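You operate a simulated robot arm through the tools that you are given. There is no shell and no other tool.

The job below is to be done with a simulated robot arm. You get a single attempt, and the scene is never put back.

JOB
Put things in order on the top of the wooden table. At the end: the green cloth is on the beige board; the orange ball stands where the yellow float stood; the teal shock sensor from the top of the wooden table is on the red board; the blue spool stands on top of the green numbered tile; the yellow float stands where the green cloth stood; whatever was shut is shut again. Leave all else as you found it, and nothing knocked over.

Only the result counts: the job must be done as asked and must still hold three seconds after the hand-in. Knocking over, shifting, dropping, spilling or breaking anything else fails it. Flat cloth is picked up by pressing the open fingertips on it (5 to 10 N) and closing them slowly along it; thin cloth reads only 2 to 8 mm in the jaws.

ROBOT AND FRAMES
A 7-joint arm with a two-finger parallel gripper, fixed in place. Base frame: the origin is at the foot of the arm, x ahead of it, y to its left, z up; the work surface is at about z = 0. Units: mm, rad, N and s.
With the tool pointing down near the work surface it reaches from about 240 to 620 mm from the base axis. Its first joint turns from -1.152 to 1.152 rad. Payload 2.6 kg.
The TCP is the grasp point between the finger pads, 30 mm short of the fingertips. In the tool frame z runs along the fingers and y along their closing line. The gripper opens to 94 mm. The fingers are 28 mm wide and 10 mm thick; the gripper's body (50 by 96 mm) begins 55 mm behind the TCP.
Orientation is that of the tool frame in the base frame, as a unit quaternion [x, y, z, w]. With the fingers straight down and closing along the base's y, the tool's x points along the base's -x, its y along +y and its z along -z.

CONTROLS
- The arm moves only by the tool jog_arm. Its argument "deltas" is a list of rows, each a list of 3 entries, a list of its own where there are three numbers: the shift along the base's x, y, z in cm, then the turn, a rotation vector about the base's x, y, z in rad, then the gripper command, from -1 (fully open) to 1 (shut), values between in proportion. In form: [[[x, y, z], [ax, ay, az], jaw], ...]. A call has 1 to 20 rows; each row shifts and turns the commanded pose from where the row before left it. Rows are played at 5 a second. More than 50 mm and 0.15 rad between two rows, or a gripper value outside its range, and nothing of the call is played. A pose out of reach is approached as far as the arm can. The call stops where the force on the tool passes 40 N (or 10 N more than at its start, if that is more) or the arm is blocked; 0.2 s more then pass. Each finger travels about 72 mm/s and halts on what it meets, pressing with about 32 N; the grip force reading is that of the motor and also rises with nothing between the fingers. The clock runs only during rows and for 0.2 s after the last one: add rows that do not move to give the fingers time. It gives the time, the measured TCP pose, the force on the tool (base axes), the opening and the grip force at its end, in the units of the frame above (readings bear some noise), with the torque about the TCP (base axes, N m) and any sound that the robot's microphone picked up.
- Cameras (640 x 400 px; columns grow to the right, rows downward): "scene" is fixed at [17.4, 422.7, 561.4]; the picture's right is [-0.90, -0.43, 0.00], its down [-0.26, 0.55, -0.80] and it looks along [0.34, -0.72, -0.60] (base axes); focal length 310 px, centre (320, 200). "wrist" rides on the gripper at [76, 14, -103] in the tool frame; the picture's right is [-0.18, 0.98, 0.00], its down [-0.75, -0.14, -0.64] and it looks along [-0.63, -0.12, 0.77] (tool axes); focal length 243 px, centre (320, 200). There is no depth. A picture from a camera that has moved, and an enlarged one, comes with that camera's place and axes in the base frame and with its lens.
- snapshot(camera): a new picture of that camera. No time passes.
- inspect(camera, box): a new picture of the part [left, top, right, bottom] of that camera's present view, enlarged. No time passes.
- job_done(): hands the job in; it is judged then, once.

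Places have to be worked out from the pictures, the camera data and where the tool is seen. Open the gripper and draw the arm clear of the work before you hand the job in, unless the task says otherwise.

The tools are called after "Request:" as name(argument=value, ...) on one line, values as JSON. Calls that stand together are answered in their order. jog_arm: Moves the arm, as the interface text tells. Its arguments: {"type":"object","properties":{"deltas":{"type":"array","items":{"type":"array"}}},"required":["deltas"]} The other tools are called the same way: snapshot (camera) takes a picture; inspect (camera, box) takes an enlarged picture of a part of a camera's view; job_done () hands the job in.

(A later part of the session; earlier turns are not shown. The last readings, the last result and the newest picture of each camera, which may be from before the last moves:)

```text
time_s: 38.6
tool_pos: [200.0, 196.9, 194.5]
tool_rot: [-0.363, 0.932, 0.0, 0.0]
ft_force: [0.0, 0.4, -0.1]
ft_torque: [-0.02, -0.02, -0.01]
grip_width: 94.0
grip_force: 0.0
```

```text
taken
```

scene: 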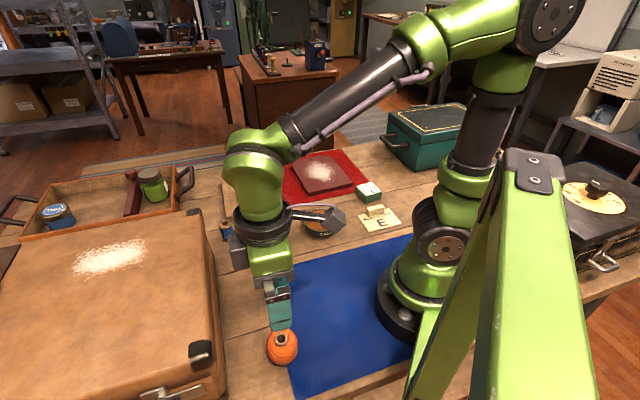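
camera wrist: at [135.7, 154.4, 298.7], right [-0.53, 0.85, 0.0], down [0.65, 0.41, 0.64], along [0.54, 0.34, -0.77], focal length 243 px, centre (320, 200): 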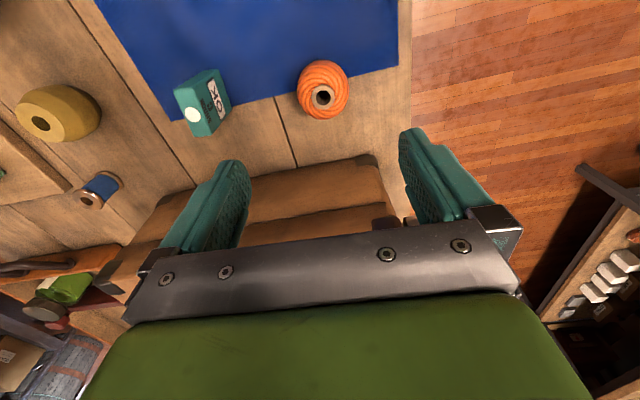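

Request:
inspect(camera="wrist", box=[273, 40, 373, 140])

Request:
inspect(camera="scene", box=[240, 310, 330, 380])

Request:
inspect(camera="wrist", box=[150, 50, 250, 150])

```text
4.00 times, centred on (323, 90) of wrist
camera zoom: at [135.7, 154.4, 298.7], right [-0.53, 0.85, 0.0], down [0.65, 0.41, 0.64], along [0.54, 0.34, -0.77], focal length 970 px, centre (308, 640)
```

zoom: 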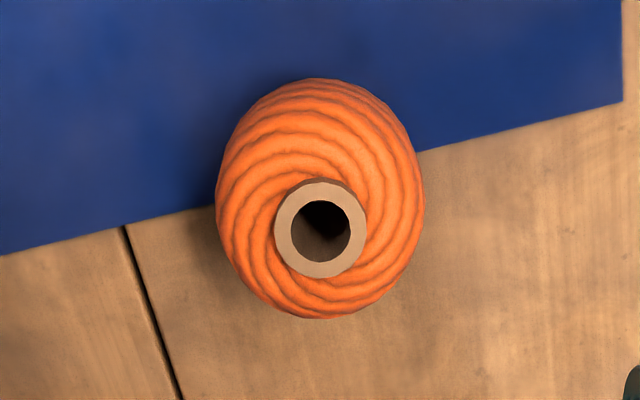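

```text
5.71 times, centred on (285, 345) of scene
camera zoom: at [17.4, 422.7, 561.4], right [-0.9, -0.43, 0.0], down [-0.26, 0.55, -0.8], along [0.34, -0.72, -0.6], focal length 1770 px, centre (520, -629)
```

zoom: 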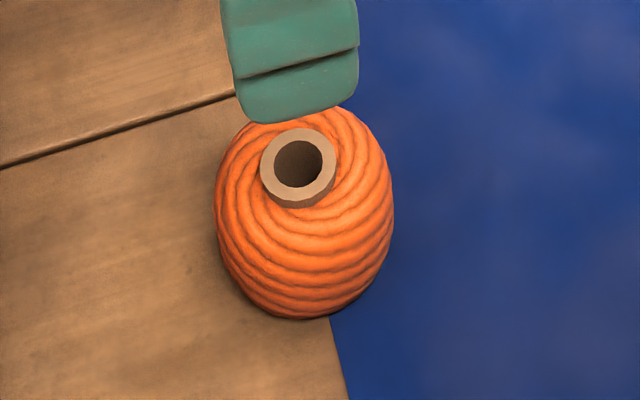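

```text
4.00 times, centred on (200, 100) of wrist
camera zoom: at [135.7, 154.4, 298.7], right [-0.53, 0.85, 0.0], down [0.65, 0.41, 0.64], along [0.54, 0.34, -0.77], focal length 970 px, centre (800, 600)
```

zoom: 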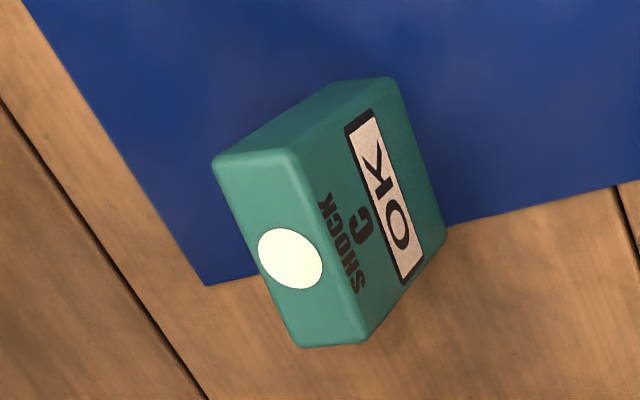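

The ball's centre is at about (198.4,197), 48 mm tall, ~55 mm wide. I centre over it and descend to z≈60 first.

Request:
jog_arm(deltas=[[[-0.25, 0.09, -2], [0, 0, 0], -0.8], [[0, 0, -3], [0, 0, 0], -0.8], [[0, 0, -3], [0, 0, 0], -0.8], [[0, 0, -3], [0, 0, 0], -0.8], [[0, 0, 0], [0, 0, 0], -0.8], [[0, 0, 0], [0, 0, 0], -0.8]])

Request:
snapshot(camera="wrist")

```text
time_s: 40.0
tool_pos: [197.7, 197.4, 84.0]
tool_rot: [-0.363, 0.932, 0.0, 0.0]
ft_force: [-0.5, 0.6, 0.6]
ft_torque: [0.0, 0.03, 0.01]
grip_width: 84.7
grip_force: 0.0
```

```text
taken
camera wrist: at [132.4, 155.5, 188.1], right [-0.53, 0.85, 0.0], down [0.65, 0.41, 0.64], along [0.54, 0.34, -0.77], focal length 243 px, centre (320, 200)
```

wrist: 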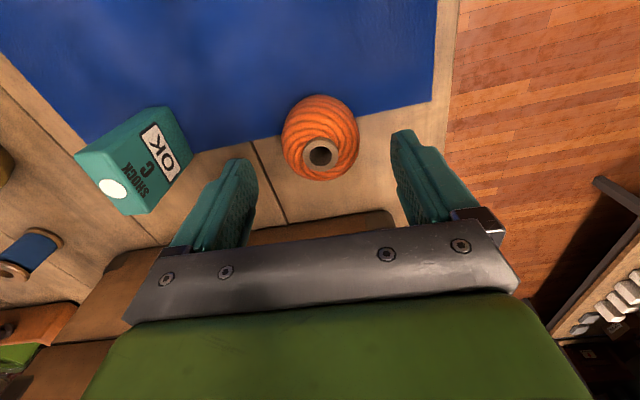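

The ball's hole lines up exactly with the tool axis. I descend to z≈33 around it and close in steps.

Request:
jog_arm(deltas=[[[0, 0, -2], [0, 0, 0], -0.8], [[0, 0, -2], [0, 0, 0], -0.8], [[0, 0, -1], [0, 0, 0], -0.8], [[0, 0, 0], [0, 0, 0], -0.8], [[0, 0, 0], [0, 0, 0], -0.6], [[0, 0, 0], [0, 0, 0], -0.4], [[0, 0, 0], [0, 0, 0], -0.3], [[0, 0, 0], [0, 0, 0], -0.2], [[0, 0, 0], [0, 0, 0], -0.1], [[0, 0, 0], [0, 0, 0], 0.0], [[0, 0, 0], [0, 0, 0], 0.2], [[0, 0, 0], [0, 0, 0], 0.2]])

Request:
snapshot(camera="wrist")

Request:
inspect(camera="scene", box=[220, 270, 350, 390])

```text
time_s: 42.6
tool_pos: [197.6, 196.8, 36.1]
tool_rot: [-0.363, 0.932, 0.0, 0.0]
ft_force: [-0.1, -0.1, 0.5]
ft_torque: [-0.04, -0.01, -0.03]
grip_width: 52.4
grip_force: 31.9
```

```text
taken
camera wrist: at [132.5, 155.3, 138.9], right [-0.53, 0.85, 0.0], down [0.65, 0.41, 0.64], along [0.54, 0.34, -0.77], focal length 243 px, centre (320, 200)
```

wrist: 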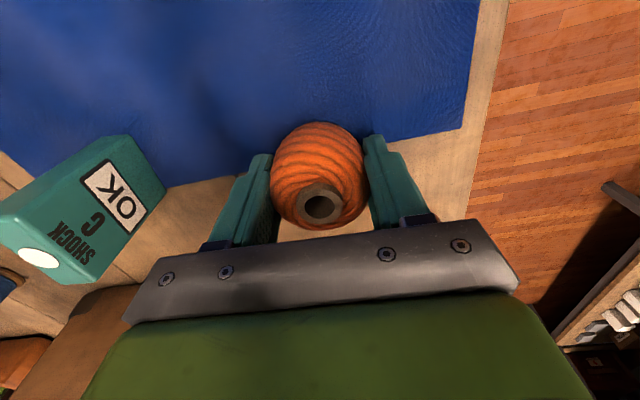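

```text
3.33 times, centred on (285, 330) of scene
camera zoom: at [17.4, 422.7, 561.4], right [-0.9, -0.43, 0.0], down [-0.26, 0.55, -0.8], along [0.34, -0.72, -0.6], focal length 1032 px, centre (437, -233)
```

zoom: 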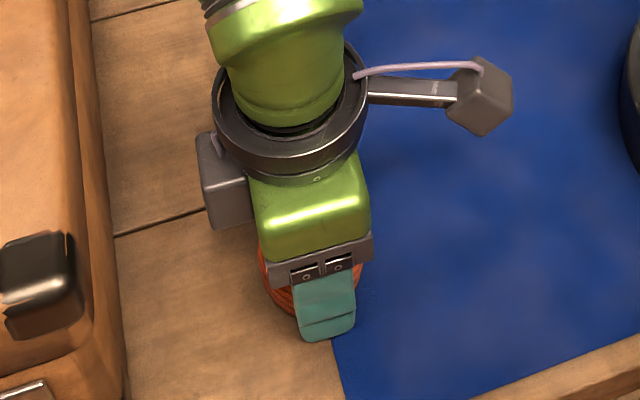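

The ball is gripped at 52.4 mm. I lift it and check.

Request:
jog_arm(deltas=[[[0, 0, 0], [0, 0, 0], 0.5], [[0, 0, 0.5], [0, 0, 0], 0.5], [[0, 0, 1.5], [0, 0, 0], 0.5], [[0, 0, 3], [0, 0, 0], 0.5], [[0, 0, 4], [0, 0, 0], 0.5], [[0, 0, 4], [0, 0, 0], 0.5], [[0, 0, 4], [0, 0, 0], 0.5], [[0, 0, 1], [0, 0, 0], 0.5], [[0, 0, 0], [0, 0, 0], 0.5]])

Request:
snapshot(camera="wrist")

```text
time_s: 44.6
tool_pos: [198.6, 195.0, 216.9]
tool_rot: [-0.364, 0.932, 0.001, 0.0]
ft_force: [0.1, -0.7, -0.6]
ft_torque: [-0.02, -0.02, -0.01]
grip_width: 52.3
grip_force: 31.7
```

```text
taken
camera wrist: at [133.7, 154.3, 319.0], right [-0.53, 0.85, 0.0], down [0.65, 0.41, 0.64], along [0.54, 0.34, -0.77], focal length 243 px, centre (320, 200)
```

wrist: 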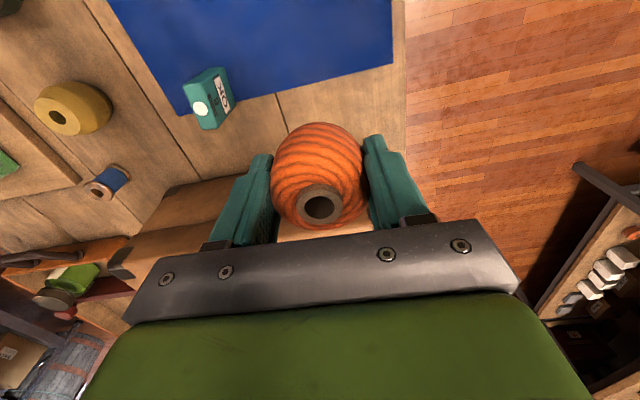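

The ball is held. I carry it around the tall case at height and bring it above the float's old place (≈(580.2,70)).

Request:
jog_arm(deltas=[[[2.02, -2.5, 0], [0, 0, 0], 0.5], [[2.02, -2.5, 0], [0, 0, 0], 0.5], [[2.02, -2.5, 0], [0, 0, 0], 0.5], [[2.02, -2.5, 0], [0, 0, 0], 0.5], [[2.02, -2.5, 0], [0, 0, 0], 0.5], [[2.02, -2.5, 0], [0, 0, 0], 0.5], [[2.02, -2.5, 0], [0, 0, 0], 0.5], [[3.2, -0.4, 0], [0, 0, 0], 0.5], [[3.2, -0.4, 0], [0, 0, 0], 0.5], [[3.2, -0.4, 0], [0, 0, 0], 0.5], [[3.2, -0.4, 0], [0, 0, 0], 0.5], [[3.2, -0.4, 0], [0, 0, 0], 0.5], [[2, 1.75, 0], [0, 0, 0], 0.5], [[2, 1.75, 0], [0, 0, 0], 0.5], [[2, 1.75, 0], [0, 0, 0], 0.5], [[2, 1.75, 0], [0, 0, 0], 0.5], [[0, 0, 0], [0, 0, 0], 0.5], [[0, 0, 0], [0, 0, 0], 0.5]])

Request:
snapshot(camera="wrist")

```text
time_s: 48.4
tool_pos: [578.5, 70.9, 213.9]
tool_rot: [-0.363, 0.932, 0.001, 0.0]
ft_force: [-0.5, -0.2, -0.8]
ft_torque: [-0.01, -0.01, 0.0]
grip_width: 52.1
grip_force: 32.2
```

```text
taken
camera wrist: at [513.9, 29.8, 317.5], right [-0.53, 0.85, 0.0], down [0.65, 0.41, 0.64], along [0.54, 0.34, -0.77], focal length 243 px, centre (320, 200)
```

wrist: 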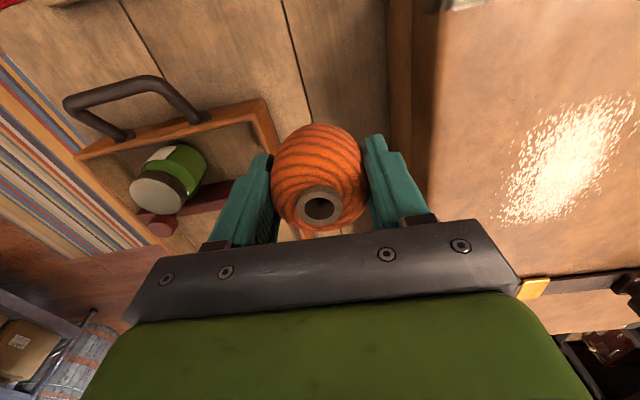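

I shift 1.3 mm and lower the ball to a few millimetres above the table.

Request:
jog_arm(deltas=[[[0.13, -0.1, -3], [0, 0, 0], 0.5], [[0, 0, -3.5], [0, 0, 0], 0.5], [[0, 0, -3.5], [0, 0, 0], 0.5], [[0, 0, -3], [0, 0, 0], 0.5], [[0, 0, -2], [0, 0, 0], 0.5], [[0, 0, -1.8], [0, 0, 0], 0.5], [[0, 0, 0], [0, 0, 0], 0.5], [[0, 0, 0], [0, 0, 0], 0.5]])

Request:
snapshot(camera="wrist")

```text
time_s: 50.2
tool_pos: [581.3, 69.2, 46.8]
tool_rot: [-0.363, 0.932, 0.0, 0.0]
ft_force: [-0.2, -0.8, -0.3]
ft_torque: [-0.03, 0.0, 0.02]
grip_width: 52.6
grip_force: 32.2
```

```text
taken
camera wrist: at [516.1, 27.9, 150.1], right [-0.53, 0.85, 0.0], down [0.65, 0.41, 0.64], along [0.54, 0.34, -0.77], focal length 243 px, centre (320, 200)
```

wrist: 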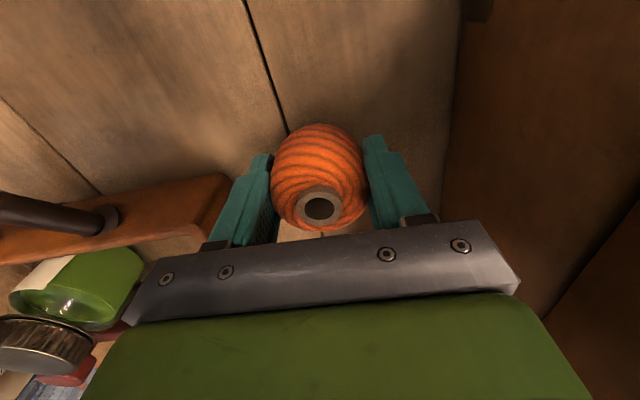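

Request:
jog_arm(deltas=[[[0, 0, -0.5], [0, 0, 0], 0.5], [[0, 0, -0.3], [0, 0, 0], 0.5], [[0, 0, 0], [0, 0, 0], 0.5], [[0, 0, 0], [0, 0, 0], 0.5]])

```text
time_s: 51.2
tool_pos: [581.1, 69.2, 37.2]
tool_rot: [-0.363, 0.932, -0.001, 0.0]
ft_force: [-0.8, 0.1, -2.0]
ft_torque: [-0.02, -0.01, -0.01]
grip_width: 52.6
grip_force: 32.2
```

Request:
jog_arm(deltas=[[[0, 0, -0.1], [0, 0, 0], 0.5], [[0, 0, 0], [0, 0, 0], 0.5]])

```text
time_s: 51.8
tool_pos: [581.2, 69.5, 37.1]
tool_rot: [-0.364, 0.932, 0.001, 0.0]
ft_force: [0.3, 0.5, -0.9]
ft_torque: [0.02, 0.01, -0.02]
grip_width: 52.4
grip_force: 32.2
```

Request:
jog_arm(deltas=[[[0, 0, -0.1], [0, 0, 0], 0.5], [[0, 0, 0], [0, 0, 0], 0.5]])

```text
time_s: 52.4
tool_pos: [581.2, 70.4, 37.6]
tool_rot: [-0.363, 0.932, 0.001, -0.001]
ft_force: [-0.2, 1.0, -0.9]
ft_torque: [-0.01, 0.0, 0.02]
grip_width: 52.5
grip_force: 32.1
```

Request:
jog_arm(deltas=[[[0, 0, -0.1], [0, 0, 0], 0.5], [[0, 0, 0], [0, 0, 0], 0.5]])

```text
time_s: 53.0
tool_pos: [582.4, 70.3, 36.4]
tool_rot: [-0.363, 0.932, 0.001, 0.0]
ft_force: [0.2, -0.7, 0.2]
ft_torque: [-0.02, 0.0, -0.01]
grip_width: 52.5
grip_force: 32.1
```

Request:
jog_arm(deltas=[[[0, 0, -0.1], [0, 0, 0], 0.5], [[0, 0, 0], [0, 0, 0], 0.5]])

```text
time_s: 53.6
tool_pos: [582.7, 71.3, 34.7]
tool_rot: [-0.363, 0.932, 0.0, 0.001]
ft_force: [-0.5, -1.0, -0.4]
ft_torque: [0.02, 0.0, -0.01]
grip_width: 52.4
grip_force: 31.7
```

Request:
jog_arm(deltas=[[[0, 0, -0.08], [0, 0, 0], 0.5], [[0, 0, 0], [0, 0, 0], 0.5]])

Request:
snapshot(camera="wrist")

```text
time_s: 54.2
tool_pos: [580.4, 70.8, 35.1]
tool_rot: [-0.364, 0.931, 0.001, 0.0]
ft_force: [-4.4, -0.2, 8.7]
ft_torque: [-0.04, 0.06, 0.03]
grip_width: 52.3
grip_force: 32.4
```

```text
taken
camera wrist: at [516.7, 28.8, 138.6], right [-0.53, 0.85, 0.0], down [0.65, 0.41, 0.64], along [0.55, 0.34, -0.77], focal length 243 px, centre (320, 200)
```

wrist: 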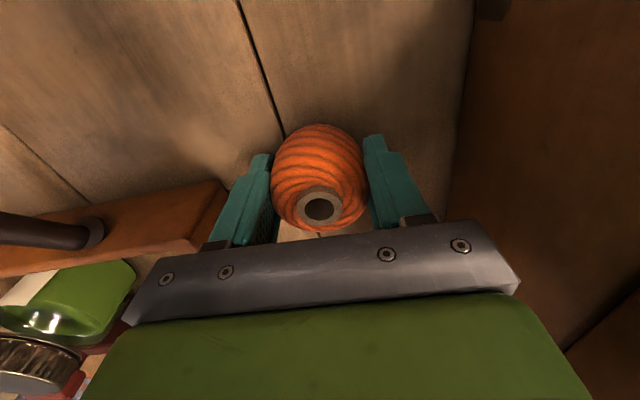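

Contact felt (≈9 N). I release slowly, opening only to ~78 mm because of the tray wall.

Request:
jog_arm(deltas=[[[0, 0, 0], [0, 0, 0], -0.05], [[0, 0, 0], [0, 0, 0], -0.15], [[0, 0, 0], [0, 0, 0], -0.25], [[0, 0, 0], [0, 0, 0], -0.4], [[0, 0, 0], [0, 0, 0], -0.65], [[0, 0, 0], [0, 0, 0], -0.65], [[0, 0, 0], [0, 0, 0], -0.65]])

Request:
snapshot(camera="wrist")

```text
time_s: 55.8
tool_pos: [581.5, 70.9, 33.5]
tool_rot: [-0.363, 0.932, 0.0, 0.0]
ft_force: [-0.5, -0.6, -0.5]
ft_torque: [0.01, 0.01, 0.03]
grip_width: 77.8
grip_force: 0.1
```

```text
taken
camera wrist: at [516.5, 28.8, 137.9], right [-0.53, 0.85, 0.0], down [0.65, 0.41, 0.64], along [0.54, 0.34, -0.77], focal length 243 px, centre (320, 200)
```

wrist: 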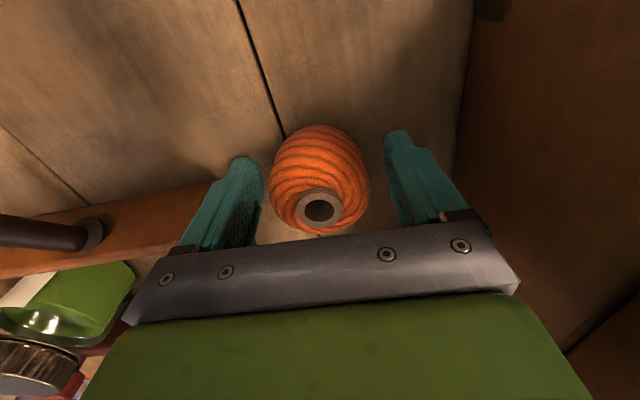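

The ball stands free. I lift straight up and verify its place from above.

Request:
jog_arm(deltas=[[[0, 0, 1], [0, 0, 0], -0.65], [[0, 0, 2], [0, 0, 0], -0.65], [[0, 0, 3], [0, 0, 0], -0.65], [[0, 0, 4], [0, 0, 0], -0.65], [[0, 0, 4], [0, 0, 0], -0.65], [[0, 0, 3], [0, 0, 0], -0.65], [[0, 0, 0], [0, 0, 0], -1], [[0, 0, 0], [0, 0, 0], -1]])

Request:
snapshot(camera="wrist")

```text
time_s: 57.6
tool_pos: [583.2, 68.7, 202.5]
tool_rot: [-0.363, 0.932, 0.0, 0.0]
ft_force: [0.0, 0.2, -0.1]
ft_torque: [0.01, 0.0, 0.02]
grip_width: 93.9
grip_force: 0.0
```

```text
taken
camera wrist: at [518.5, 27.9, 306.2], right [-0.53, 0.85, 0.0], down [0.65, 0.41, 0.64], along [0.54, 0.34, -0.77], focal length 243 px, centre (320, 200)
```

wrist: 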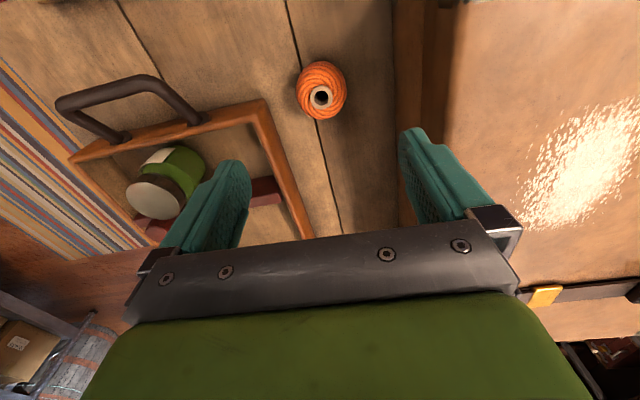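

Now the spool at ≈(481.5,-1.5). I move above it and take a closer look.

Request:
jog_arm(deltas=[[[-2.54, -1.76, 0], [0, 0, 0], -1], [[-2.54, -1.76, 0], [0, 0, 0], -1], [[-2.54, -1.76, 0], [0, 0, 0], -0.6], [[-2.54, -1.76, -1], [0, 0, 0], -0.3], [[0, 0, -3], [0, 0, 0], -0.3], [[0, 0, -3], [0, 0, 0], -0.3], [[0, 0, 0], [0, 0, 0], -0.3], [[0, 0, 0], [0, 0, 0], -0.3]])

Request:
snapshot(camera="wrist")

Request:
inspect(camera="wrist", box=[270, 70, 370, 170])

Request:
snapshot(camera="scene")

```text
time_s: 59.4
tool_pos: [479.5, 0.8, 134.2]
tool_rot: [-0.363, 0.932, 0.0, 0.0]
ft_force: [-0.1, 0.7, 0.2]
ft_torque: [-0.02, 0.01, 0.0]
grip_width: 61.1
grip_force: 0.0
```

```text
taken
camera wrist: at [414.8, -40.1, 237.5], right [-0.53, 0.85, 0.0], down [0.65, 0.41, 0.64], along [0.54, 0.34, -0.77], focal length 243 px, centre (320, 200)
```

wrist: 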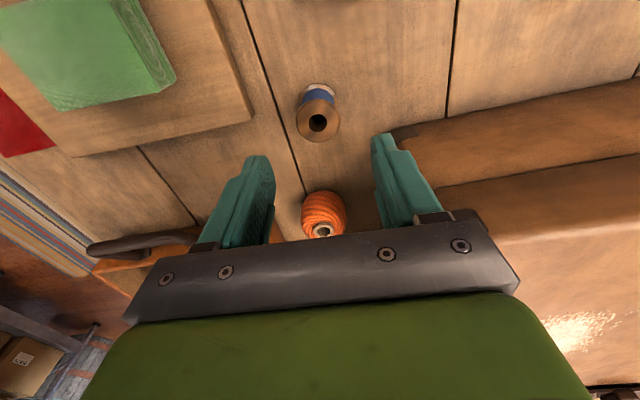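

```text
4.00 times, centred on (320, 120) of wrist
camera zoom: at [414.8, -40.1, 237.5], right [-0.53, 0.85, 0.0], down [0.65, 0.41, 0.64], along [0.54, 0.34, -0.77], focal length 970 px, centre (320, 520)
```

zoom: 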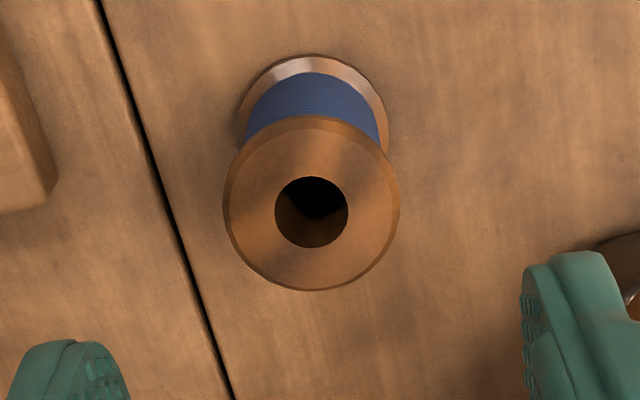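

```text
taken
```

scene: 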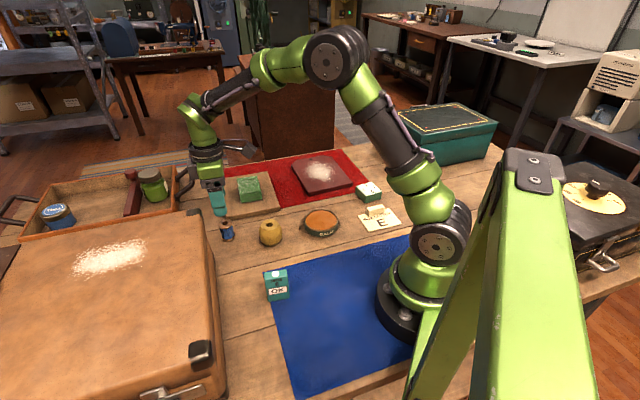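

Spool centre at ≈(480,-2). I shift −3 mm in y and descend to z≈33 with ~61 mm opening.

Request:
jog_arm(deltas=[[[0.02, -0.29, -2], [0, 0, 0], -0.3], [[0, 0, -3], [0, 0, 0], -0.3], [[0, 0, -3], [0, 0, 0], -0.3], [[0, 0, -1.5], [0, 0, 0], -0.3], [[0, 0, -0.5], [0, 0, 0], -0.3], [[0, 0, 0], [0, 0, 0], -0.3], [[0, 0, 0], [0, 0, 0], -0.3]])

Request:
snapshot(camera="wrist")

```text
time_s: 61.0
tool_pos: [480.5, -1.2, 35.3]
tool_rot: [-0.363, 0.932, 0.001, 0.0]
ft_force: [0.2, 0.5, 0.2]
ft_torque: [-0.03, 0.0, -0.03]
grip_width: 61.2
grip_force: 0.0
```

```text
taken
camera wrist: at [416.0, -43.9, 137.9], right [-0.53, 0.85, 0.0], down [0.65, 0.41, 0.64], along [0.54, 0.34, -0.77], focal length 243 px, centre (320, 200)
```

wrist: 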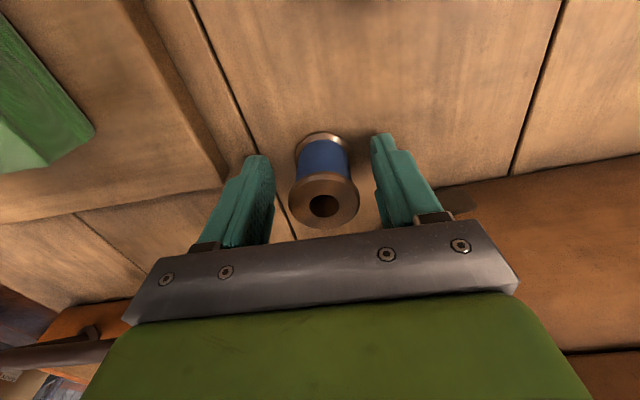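

Well centred. I lower 2 mm more and close in small steps.

Request:
jog_arm(deltas=[[[0, 0, -0.2], [0, 0, 0], -0.3], [[0, 0, 0], [0, 0, 0], -0.1], [[0, 0, 0], [0, 0, 0], 0.05], [[0, 0, 0], [0, 0, 0], 0.15], [[0, 0, 0], [0, 0, 0], 0.22], [[0, 0, 0], [0, 0, 0], 0.3], [[0, 0, 0], [0, 0, 0], 0.4], [[0, 0, 0], [0, 0, 0], 0.5], [[0, 0, 0], [0, 0, 0], 0.5]])

Request:
snapshot(camera="wrist")

```text
time_s: 63.0
tool_pos: [480.5, -2.7, 32.0]
tool_rot: [-0.363, 0.932, 0.0, 0.001]
ft_force: [1.3, -0.4, -0.6]
ft_torque: [-0.02, 0.02, 0.02]
grip_width: 37.3
grip_force: 32.4
```

```text
taken
camera wrist: at [415.6, -43.9, 136.0], right [-0.53, 0.85, 0.0], down [0.65, 0.41, 0.64], along [0.54, 0.34, -0.77], focal length 243 px, centre (320, 200)
```

wrist: 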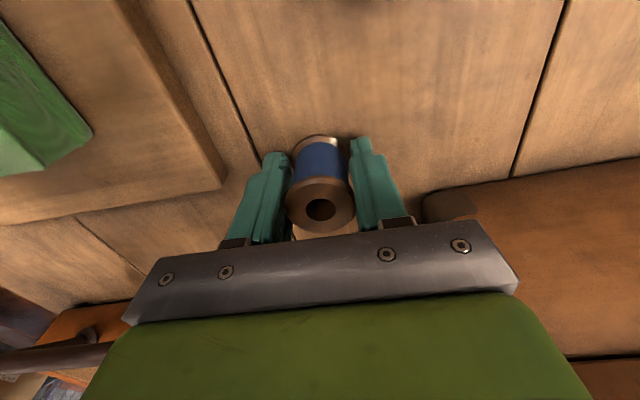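

Spool gripped at 37.3 mm. I lift it, then travel toward the numbered tile while turning the wrist, stopping short to view the tile.

Request:
jog_arm(deltas=[[[0, 0, 0.5], [0, 0, 0], 0.6], [[0, 0, 1.5], [0, 0, 0], 0.6], [[0, 0, 3], [0, 0, 0], 0.6], [[0, 0, 4], [0, 0, 0], 0.6], [[0, 0, 4], [0, 0, 0], 0.6], [[0, 0, 3], [0, 0, 0], 0.6], [[0, 0, 0], [0, 0, 0], 0.6]])

Request:
jog_arm(deltas=[[[-2.05, -2.23, 0], [0, 0, -0.137], 0.6], [[-2.05, -2.23, 0], [0, 0, -0.137], 0.6], [[-2.05, -2.23, 0], [0, 0, -0.137], 0.6], [[-2.05, -2.23, 0], [0, 0, -0.137], 0.6], [[-2.05, -2.23, 0], [0, 0, -0.137], 0.6], [[-2.05, -2.23, 0], [0, 0, -0.137], 0.6], [[-2.05, -2.23, 0], [0, 0, -0.137], 0.6], [[-2.05, -2.23, 0], [0, 0, -0.137], 0.6], [[-2.05, -2.23, 0], [0, 0, -0.137], 0.6], [[-2.05, -2.23, 0], [0, 0, -0.137], 0.6], [[-2.05, -2.23, 0], [0, 0, -0.137], 0.6], [[-2.05, -2.23, 0], [0, 0, -0.137], 0.6], [[0, 0, 0], [0, 0, 0], 0.6], [[0, 0, 0], [0, 0, 0], 0.6]])

Request:
snapshot(camera="wrist")

Request:
snapshot(camera="scene")

```text
time_s: 64.6
tool_pos: [480.1, -2.9, 192.8]
tool_rot: [-0.363, 0.932, 0.0, 0.0]
ft_force: [0.4, -0.2, 0.0]
ft_torque: [-0.02, -0.01, 0.0]
grip_width: 37.6
grip_force: 31.8
```

```text
time_s: 67.6
tool_pos: [232.9, -271.6, 194.3]
tool_rot: [0.436, 0.9, 0.0, 0.0]
ft_force: [-0.6, 0.1, -0.2]
ft_torque: [0.01, -0.05, -0.03]
grip_width: 37.3
grip_force: 31.3
```

```text
taken
camera wrist: at [197.5, -203.4, 296.7], right [0.89, 0.47, 0.0], down [0.36, -0.68, 0.64], along [0.3, -0.57, -0.77], focal length 243 px, centre (320, 200)
```

wrist: 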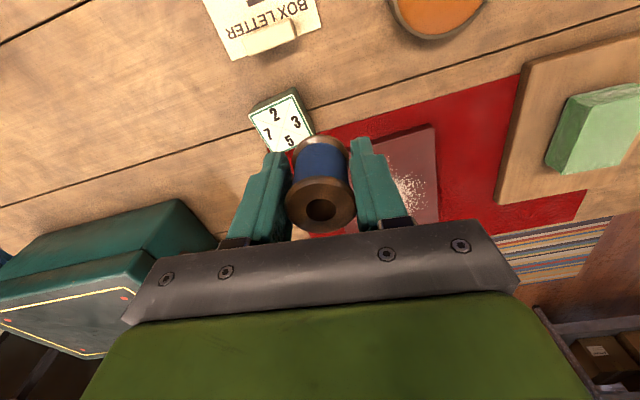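

```text
taken
```

scene: 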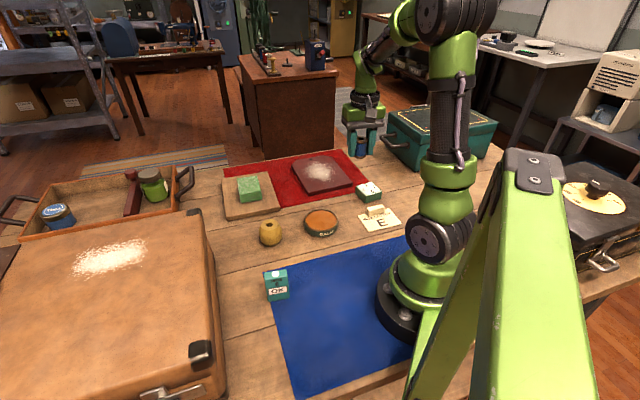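

Request:
inspect(camera="wrist", box=[220, 60, 360, 180])

Request:
inspect(camera="scene", box=[320, 90, 520, 230])

```text
3.33 times, centred on (290, 120) of wrist
camera zoom: at [197.5, -203.4, 296.7], right [0.89, 0.47, 0.0], down [0.36, -0.68, 0.64], along [0.3, -0.57, -0.77], focal length 809 px, centre (420, 467)
```

zoom: 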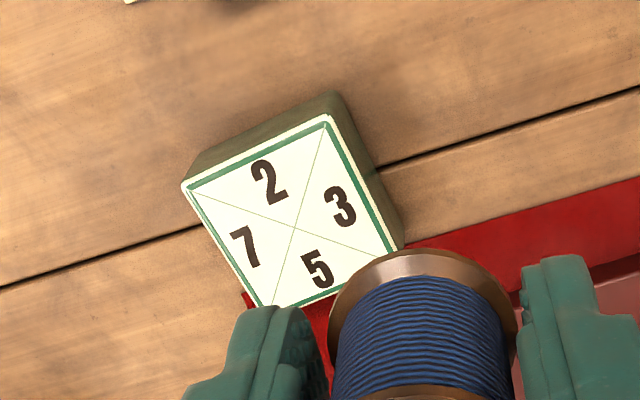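

```text
2.86 times, centred on (420, 160) of scene
camera zoom: at [17.4, 422.6, 561.4], right [-0.9, -0.43, 0.0], down [-0.26, 0.55, -0.8], along [0.34, -0.72, -0.6], focal length 885 px, centre (34, 314)
```

zoom: 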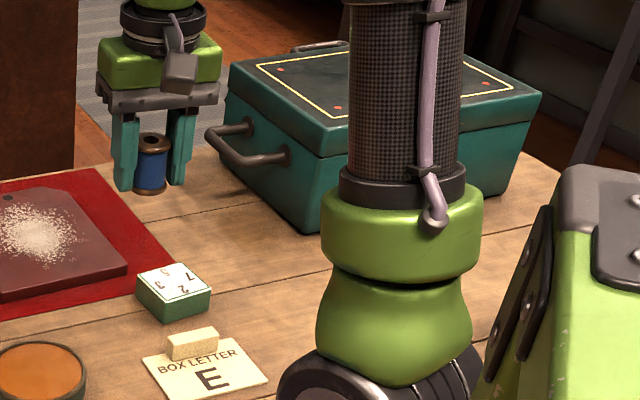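

Tile top centre ≈(212.7,-326.5), 55 mm square, ~28 mm high. I move the spool over it and lower to about 12 mm above, then verify.

Request:
jog_arm(deltas=[[[-0.7, -1.83, 0], [0, 0, 0], 0.6], [[-0.7, -1.83, 0], [0, 0, 0], 0.6], [[-0.68, -1.83, 0], [0, 0, 0], 0.6], [[0, 0, -3], [0, 0, 0], 0.6], [[0, 0, -3], [0, 0, 0], 0.6], [[0, 0, -3], [0, 0, 0], 0.6], [[0, 0, -2.5], [0, 0, 0], 0.6], [[0, 0, 0], [0, 0, 0], 0.6], [[0, 0, 0], [0, 0, 0], 0.6]])

Request:
snapshot(camera="wrist")

Request:
inspect(camera="scene", box=[310, 120, 430, 220])

```text
time_s: 69.6
tool_pos: [212.3, -323.9, 76.0]
tool_rot: [0.436, 0.9, 0.0, 0.0]
ft_force: [-0.2, -0.4, 0.2]
ft_torque: [-0.01, -0.01, 0.02]
grip_width: 38.0
grip_force: 32.2
```

```text
taken
camera wrist: at [176.2, -256.1, 180.6], right [0.88, 0.47, 0.0], down [0.36, -0.68, 0.64], along [0.3, -0.57, -0.77], focal length 243 px, centre (320, 200)
```

wrist: 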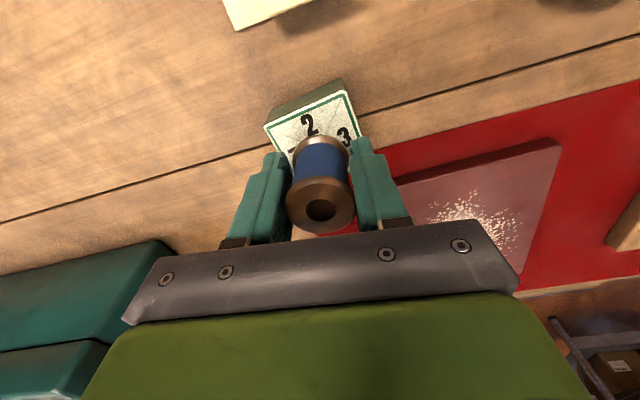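

```text
4.00 times, centred on (370, 170) of scene
camera zoom: at [17.4, 422.6, 561.4], right [-0.9, -0.43, 0.0], down [-0.26, 0.55, -0.8], along [0.34, -0.72, -0.6], focal length 1239 px, centre (120, 320)
```

zoom: 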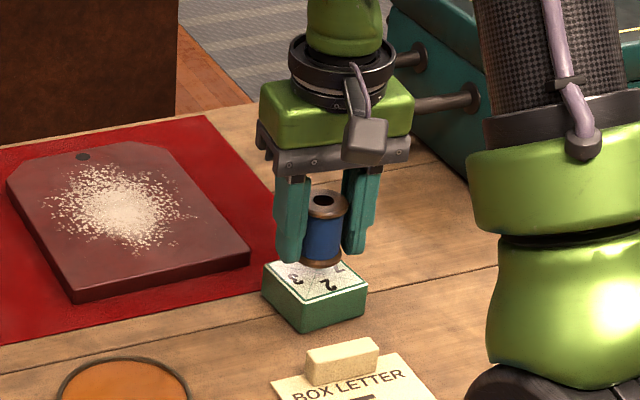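

Request:
inspect(camera="wrist", box=[245, 70, 385, 190])

```text
3.33 times, centred on (315, 130) of wrist
camera zoom: at [176.2, -256.1, 180.6], right [0.88, 0.47, 0.0], down [0.36, -0.68, 0.64], along [0.3, -0.57, -0.77], focal length 809 px, centre (337, 433)
```

zoom: 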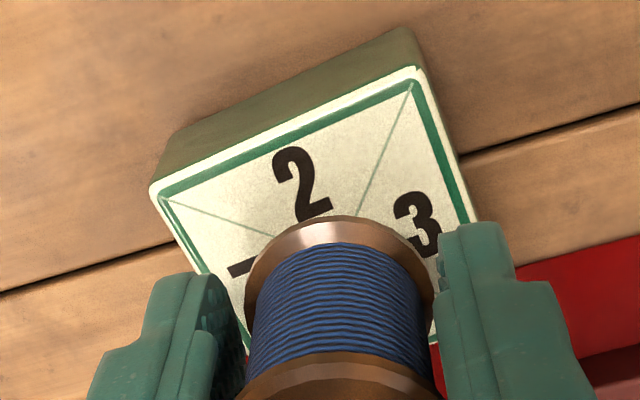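

Tile centre confirmed at (212.2,-326.6). I shift −2.3 mm in y and lower to ~3 mm above.

Request:
jog_arm(deltas=[[[0, -0.23, -0.4], [0, 0, 0], 0.6], [[0, 0, -0.4], [0, 0, 0], 0.6], [[0, 0, -0.3], [0, 0, 0], 0.6], [[0, 0, 0], [0, 0, 0], 0.6], [[0, 0, 0], [0, 0, 0], 0.6]])

Request:
inspect(camera="scene", box=[340, 150, 400, 210])

```text
time_s: 70.8
tool_pos: [213.1, -326.2, 66.1]
tool_rot: [0.435, 0.9, 0.0, 0.0]
ft_force: [0.0, -0.1, 0.0]
ft_torque: [0.0, 0.0, 0.01]
grip_width: 37.6
grip_force: 31.9
```

```text
6.67 times, centred on (370, 180) of scene
camera zoom: at [17.4, 422.7, 561.4], right [-0.9, -0.43, 0.0], down [-0.26, 0.55, -0.8], along [0.34, -0.72, -0.6], focal length 2065 px, centre (-13, 333)
```

zoom: 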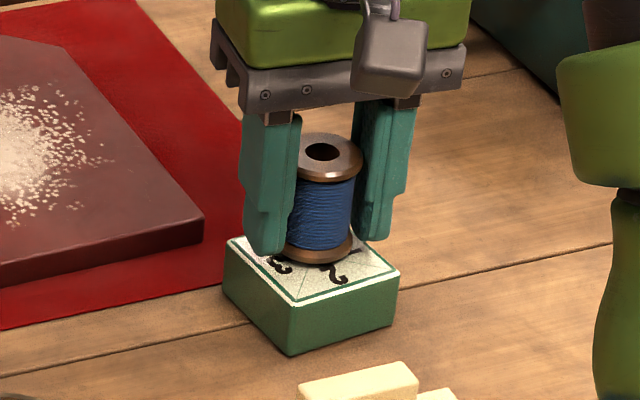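

Request:
jog_arm(deltas=[[[0, 0, -0.15], [0, 0, 0], 0.6], [[0, 0, 0], [0, 0, 0], 0.6]])

```text
time_s: 71.4
tool_pos: [212.5, -327.4, 64.5]
tool_rot: [0.436, 0.9, 0.0, 0.001]
ft_force: [0.1, -0.2, -0.1]
ft_torque: [0.01, -0.02, 0.0]
grip_width: 37.6
grip_force: 32.5
```

Request:
jog_arm(deltas=[[[0, 0, -0.1], [0, 0, 0], 0.6], [[0, 0, 0], [0, 0, 0], 0.6]])

```text
time_s: 72.0
tool_pos: [212.0, -327.5, 63.2]
tool_rot: [0.435, 0.901, 0.0, 0.0]
ft_force: [0.2, 0.1, 0.8]
ft_torque: [0.0, 0.02, -0.03]
grip_width: 37.6
grip_force: 32.0
```

Request:
jog_arm(deltas=[[[0, 0, -0.1], [0, 0, 0], 0.6], [[0, 0, 0], [0, 0, 0], 0.6]])

```text
time_s: 72.6
tool_pos: [211.3, -328.2, 63.0]
tool_rot: [0.435, 0.9, 0.001, 0.001]
ft_force: [0.2, 0.2, -1.2]
ft_torque: [-0.02, 0.04, 0.03]
grip_width: 37.7
grip_force: 32.0
```

Request:
jog_arm(deltas=[[[0, 0, -0.1], [0, 0, 0], 0.6], [[0, 0, 0], [0, 0, 0], 0.6]])

```text
time_s: 73.2
tool_pos: [212.2, -328.1, 61.6]
tool_rot: [0.435, 0.9, 0.0, 0.0]
ft_force: [-2.1, 1.7, 5.3]
ft_torque: [0.06, 0.08, -0.03]
grip_width: 37.8
grip_force: 32.5
```

Contact on the tile (≈5 N). I open the fingers gradually.

Request:
jog_arm(deltas=[[[0, 0, 0], [0, 0, 0], 0.17], [[0, 0, 0], [0, 0, 0], 0.12], [[0, 0, 0], [0, 0, 0], 0.05], [[0, 0, 0], [0, 0, 0], -0.1], [[0, 0, 0], [0, 0, 0], -0.3], [[0, 0, 0], [0, 0, 0], -0.3], [[0, 0, 0], [0, 0, 0], -0.3]])

Request:
inspect(camera="scene", box=[340, 150, 400, 210])

Request:
snapshot(camera="wrist")

```text
time_s: 74.8
tool_pos: [213.2, -328.3, 63.4]
tool_rot: [0.436, 0.9, 0.0, 0.0]
ft_force: [0.1, 0.3, -0.3]
ft_torque: [-0.02, -0.01, 0.0]
grip_width: 61.4
grip_force: 0.0
```

```text
6.67 times, centred on (370, 180) of scene
camera zoom: at [17.4, 422.7, 561.4], right [-0.9, -0.43, 0.0], down [-0.26, 0.55, -0.8], along [0.34, -0.72, -0.6], focal length 2065 px, centre (-13, 333)
```

zoom: 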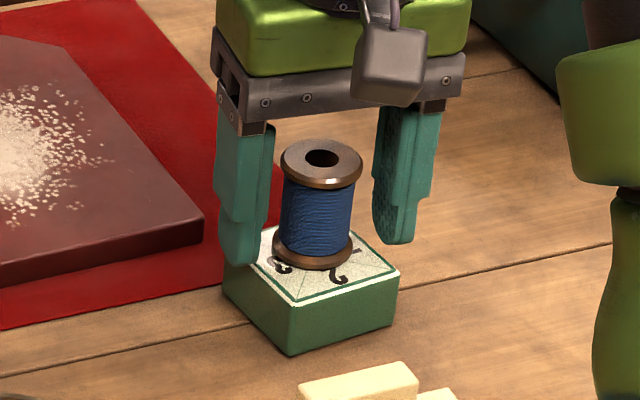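

```text
taken
camera wrist: at [177.4, -259.4, 165.6], right [0.88, 0.47, 0.0], down [0.36, -0.68, 0.64], along [0.3, -0.57, -0.77], focal length 243 px, centre (320, 200)
```

wrist: 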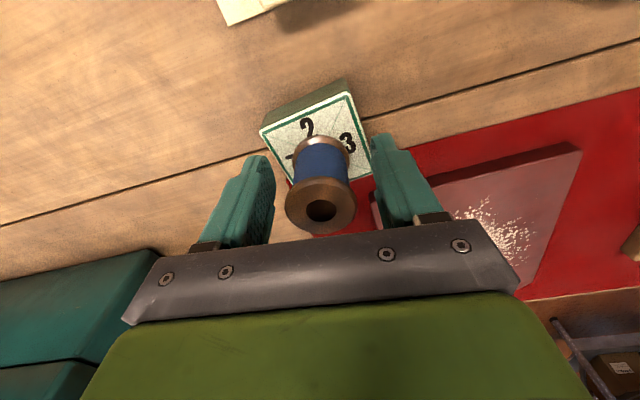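

The spool stands on the tile. I raise the arm straight up and view the red board on the way.

Request:
jog_arm(deltas=[[[0, 0, 1], [0, 0, 0], -0.3], [[0, 0, 2], [0, 0, 0], -0.3], [[0, 0, 3], [0, 0, 0], -0.3], [[0, 0, 4], [0, 0, 0], -0.6], [[0, 0, 4], [0, 0, 0], -1], [[1.5, 0.8, 0], [0, 0, 0], -1], [[3, 1.5, 0], [0, 0, 0], -1], [[3, 1.5, 0], [0, 0, 0], -1], [[3, 1.5, 0], [0, 0, 0], -1], [[0, 0, 0], [0, 0, 0], -1], [[0, 0, 0], [0, 0, 0], -1]])

Request:
snapshot(camera="wrist")

Request:
snapshot(camera="scene")

```text
time_s: 77.2
tool_pos: [316.9, -275.3, 202.4]
tool_rot: [0.435, 0.9, 0.0, -0.001]
ft_force: [0.6, 0.3, 1.0]
ft_torque: [0.0, 0.0, -0.03]
grip_width: 94.2
grip_force: 0.0
```

```text
taken
camera wrist: at [282.6, -208.3, 304.8], right [0.88, 0.47, 0.0], down [0.36, -0.68, 0.64], along [0.3, -0.57, -0.77], focal length 243 px, centre (320, 200)
```

wrist: 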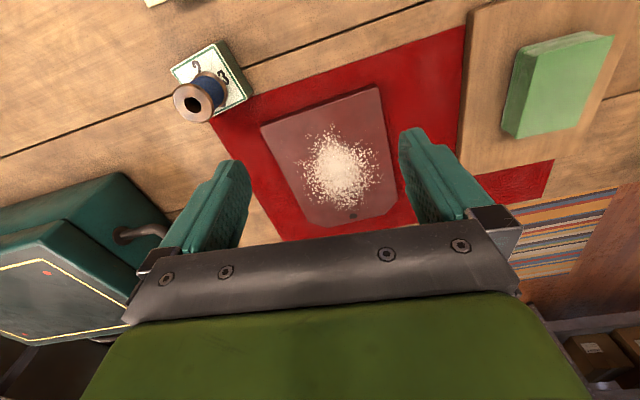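

```text
taken
```

scene: 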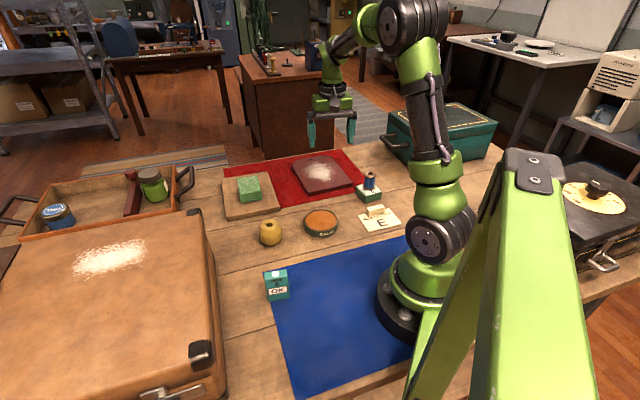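

Request:
inspect(camera="wrist", box=[150, 20, 430, 240])

Request:
inspect(camera="scene", box=[200, 130, 400, 270])

```text
1.82 times, centred on (290, 130) of wrist
camera zoom: at [282.6, -208.3, 304.8], right [0.88, 0.47, 0.0], down [0.36, -0.68, 0.64], along [0.3, -0.57, -0.77], focal length 441 px, centre (374, 327)
```

zoom: 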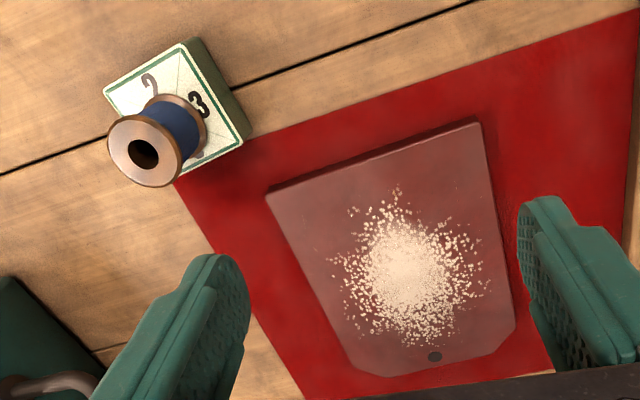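

```text
2.86 times, centred on (300, 200) of scene
camera zoom: at [17.4, 422.7, 561.4], right [-0.9, -0.43, 0.0], down [-0.26, 0.55, -0.8], along [0.34, -0.72, -0.6], focal length 885 px, centre (377, 200)
```

zoom: 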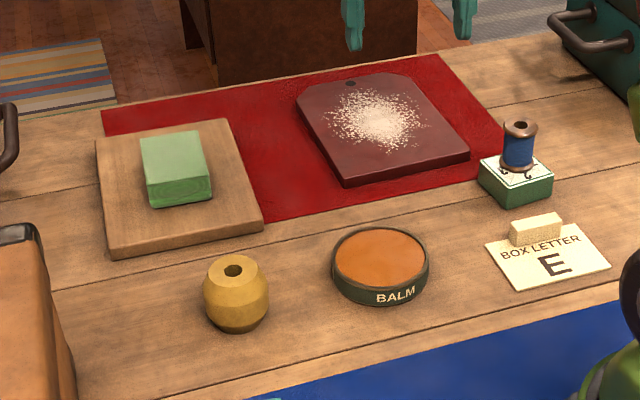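

Red board near corner region and everything else look right. Sensor estimated at (271.5,94.5), ~43×22×70 mm, turned ~40°; my current wrist angle already suits it. I travel above the sensor and look.

Request:
jog_arm(deltas=[[[-0.38, 3.08, 0], [0, 0, 0], -1], [[-0.38, 3.08, 0], [0, 0, 0], -1], [[-0.38, 3.08, 0], [0, 0, 0], -1], [[-0.38, 3.08, 0], [0, 0, 0], -1], [[-0.38, 3.08, 0], [0, 0, 0], -1], [[-0.38, 3.08, 0], [0, 0, 0], -1], [[-0.38, 3.08, 0], [0, 0, 0], -1], [[-0.38, 3.08, 0], [0, 0, 0], -1], [[-0.38, 3.08, 0], [0, 0, 0], -1], [[-0.38, 3.08, 0], [0, 0, 0], -1], [[-0.38, 3.08, 0], [0, 0, 0], -1], [[-0.38, 3.08, 0], [0, 0, 0], -1], [[0, 0, 0], [0, 0, 0], -1], [[0, 0, 0], [0, 0, 0], -1]])

Request:
snapshot(camera="wrist")

Request:
snapshot(camera="scene")

```text
time_s: 80.2
tool_pos: [272.4, 95.7, 201.4]
tool_rot: [0.435, 0.9, 0.0, 0.0]
ft_force: [0.0, 0.5, 0.1]
ft_torque: [-0.01, 0.02, 0.01]
grip_width: 93.8
grip_force: 0.0
```

```text
taken
camera wrist: at [236.7, 163.2, 305.8], right [0.88, 0.47, 0.0], down [0.36, -0.68, 0.64], along [0.3, -0.57, -0.77], focal length 243 px, centre (320, 200)
```

wrist: 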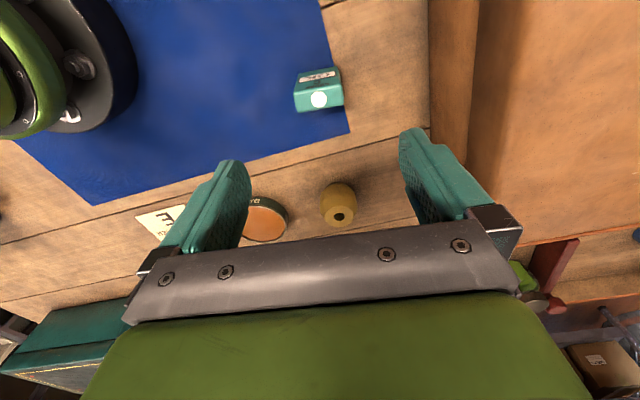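

```text
taken
```

scene: 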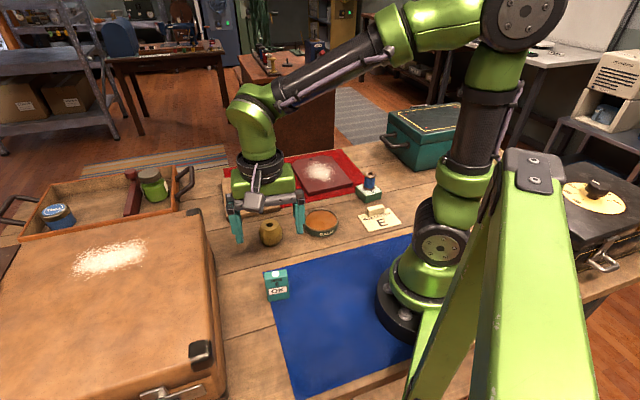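

Request:
inspect(camera="wrist", box=[280, 50, 360, 130])

Request:
inspect(camera="scene", box=[250, 255, 310, 315])

```text
5.00 times, centred on (320, 90) of wrist
camera zoom: at [236.7, 163.2, 305.8], right [0.88, 0.47, 0.0], down [0.36, -0.68, 0.64], along [0.3, -0.57, -0.77], focal length 1213 px, centre (320, 750)
```

zoom: 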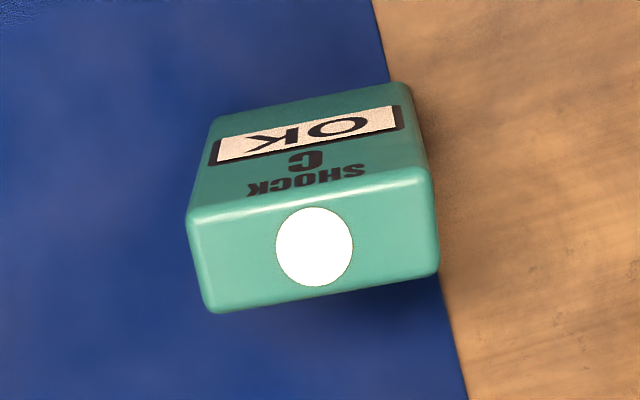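

```text
6.67 times, centred on (280, 285) of scene
camera zoom: at [17.4, 422.7, 561.4], right [-0.9, -0.43, 0.0], down [-0.26, 0.55, -0.8], along [0.34, -0.72, -0.6], focal length 2065 px, centre (587, -367)
```

zoom: 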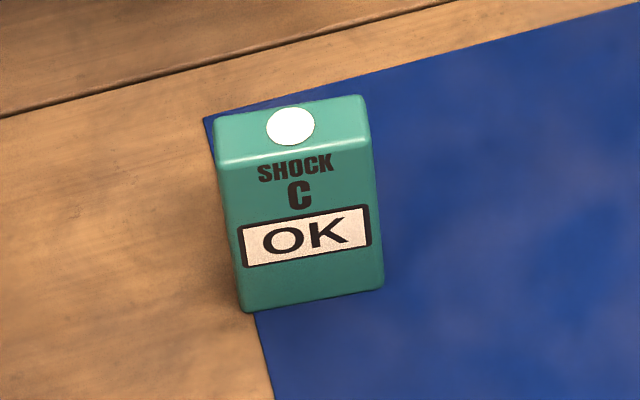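

Sensor centre ≈(269.2,98.2), top at ≈72 mm, width direction 38.6° (matches the jaws). I shift slightly and descend to z≈115 to recheck.

Request:
jog_arm(deltas=[[[-0.3, 0.27, -2], [0, 0, 0], -0.6], [[0, 0, -3], [0, 0, 0], -0.6], [[0, 0, -3], [0, 0, 0], -0.6], [[0, 0, 0], [0, 0, 0], -0.6], [[0, 0, 0], [0, 0, 0], -0.6]])

Request:
snapshot(camera="wrist")

Request:
inspect(camera="wrist", box=[270, 70, 370, 170])

```text
time_s: 81.4
tool_pos: [270.2, 96.2, 121.5]
tool_rot: [0.435, 0.9, 0.0, 0.0]
ft_force: [0.1, 0.1, 0.4]
ft_torque: [0.01, -0.01, -0.05]
grip_width: 75.3
grip_force: 0.1
```

```text
taken
camera wrist: at [234.5, 165.3, 225.1], right [0.88, 0.47, 0.0], down [0.36, -0.68, 0.64], along [0.3, -0.57, -0.77], focal length 243 px, centre (320, 200)
```

wrist: 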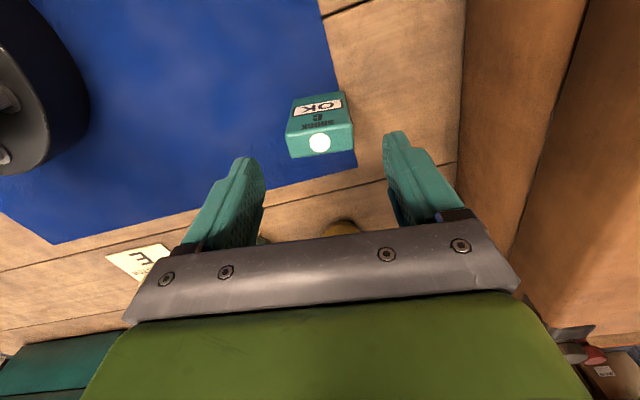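

```text
4.00 times, centred on (320, 120) of wrist
camera zoom: at [234.5, 165.3, 225.1], right [0.88, 0.47, 0.0], down [0.36, -0.68, 0.64], along [0.3, -0.57, -0.77], focal length 970 px, centre (320, 520)
```

zoom: 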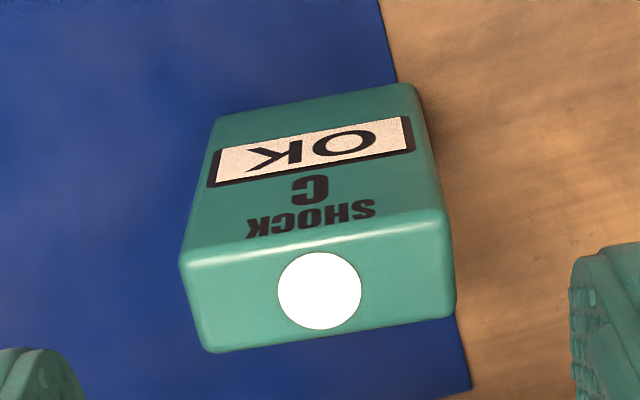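

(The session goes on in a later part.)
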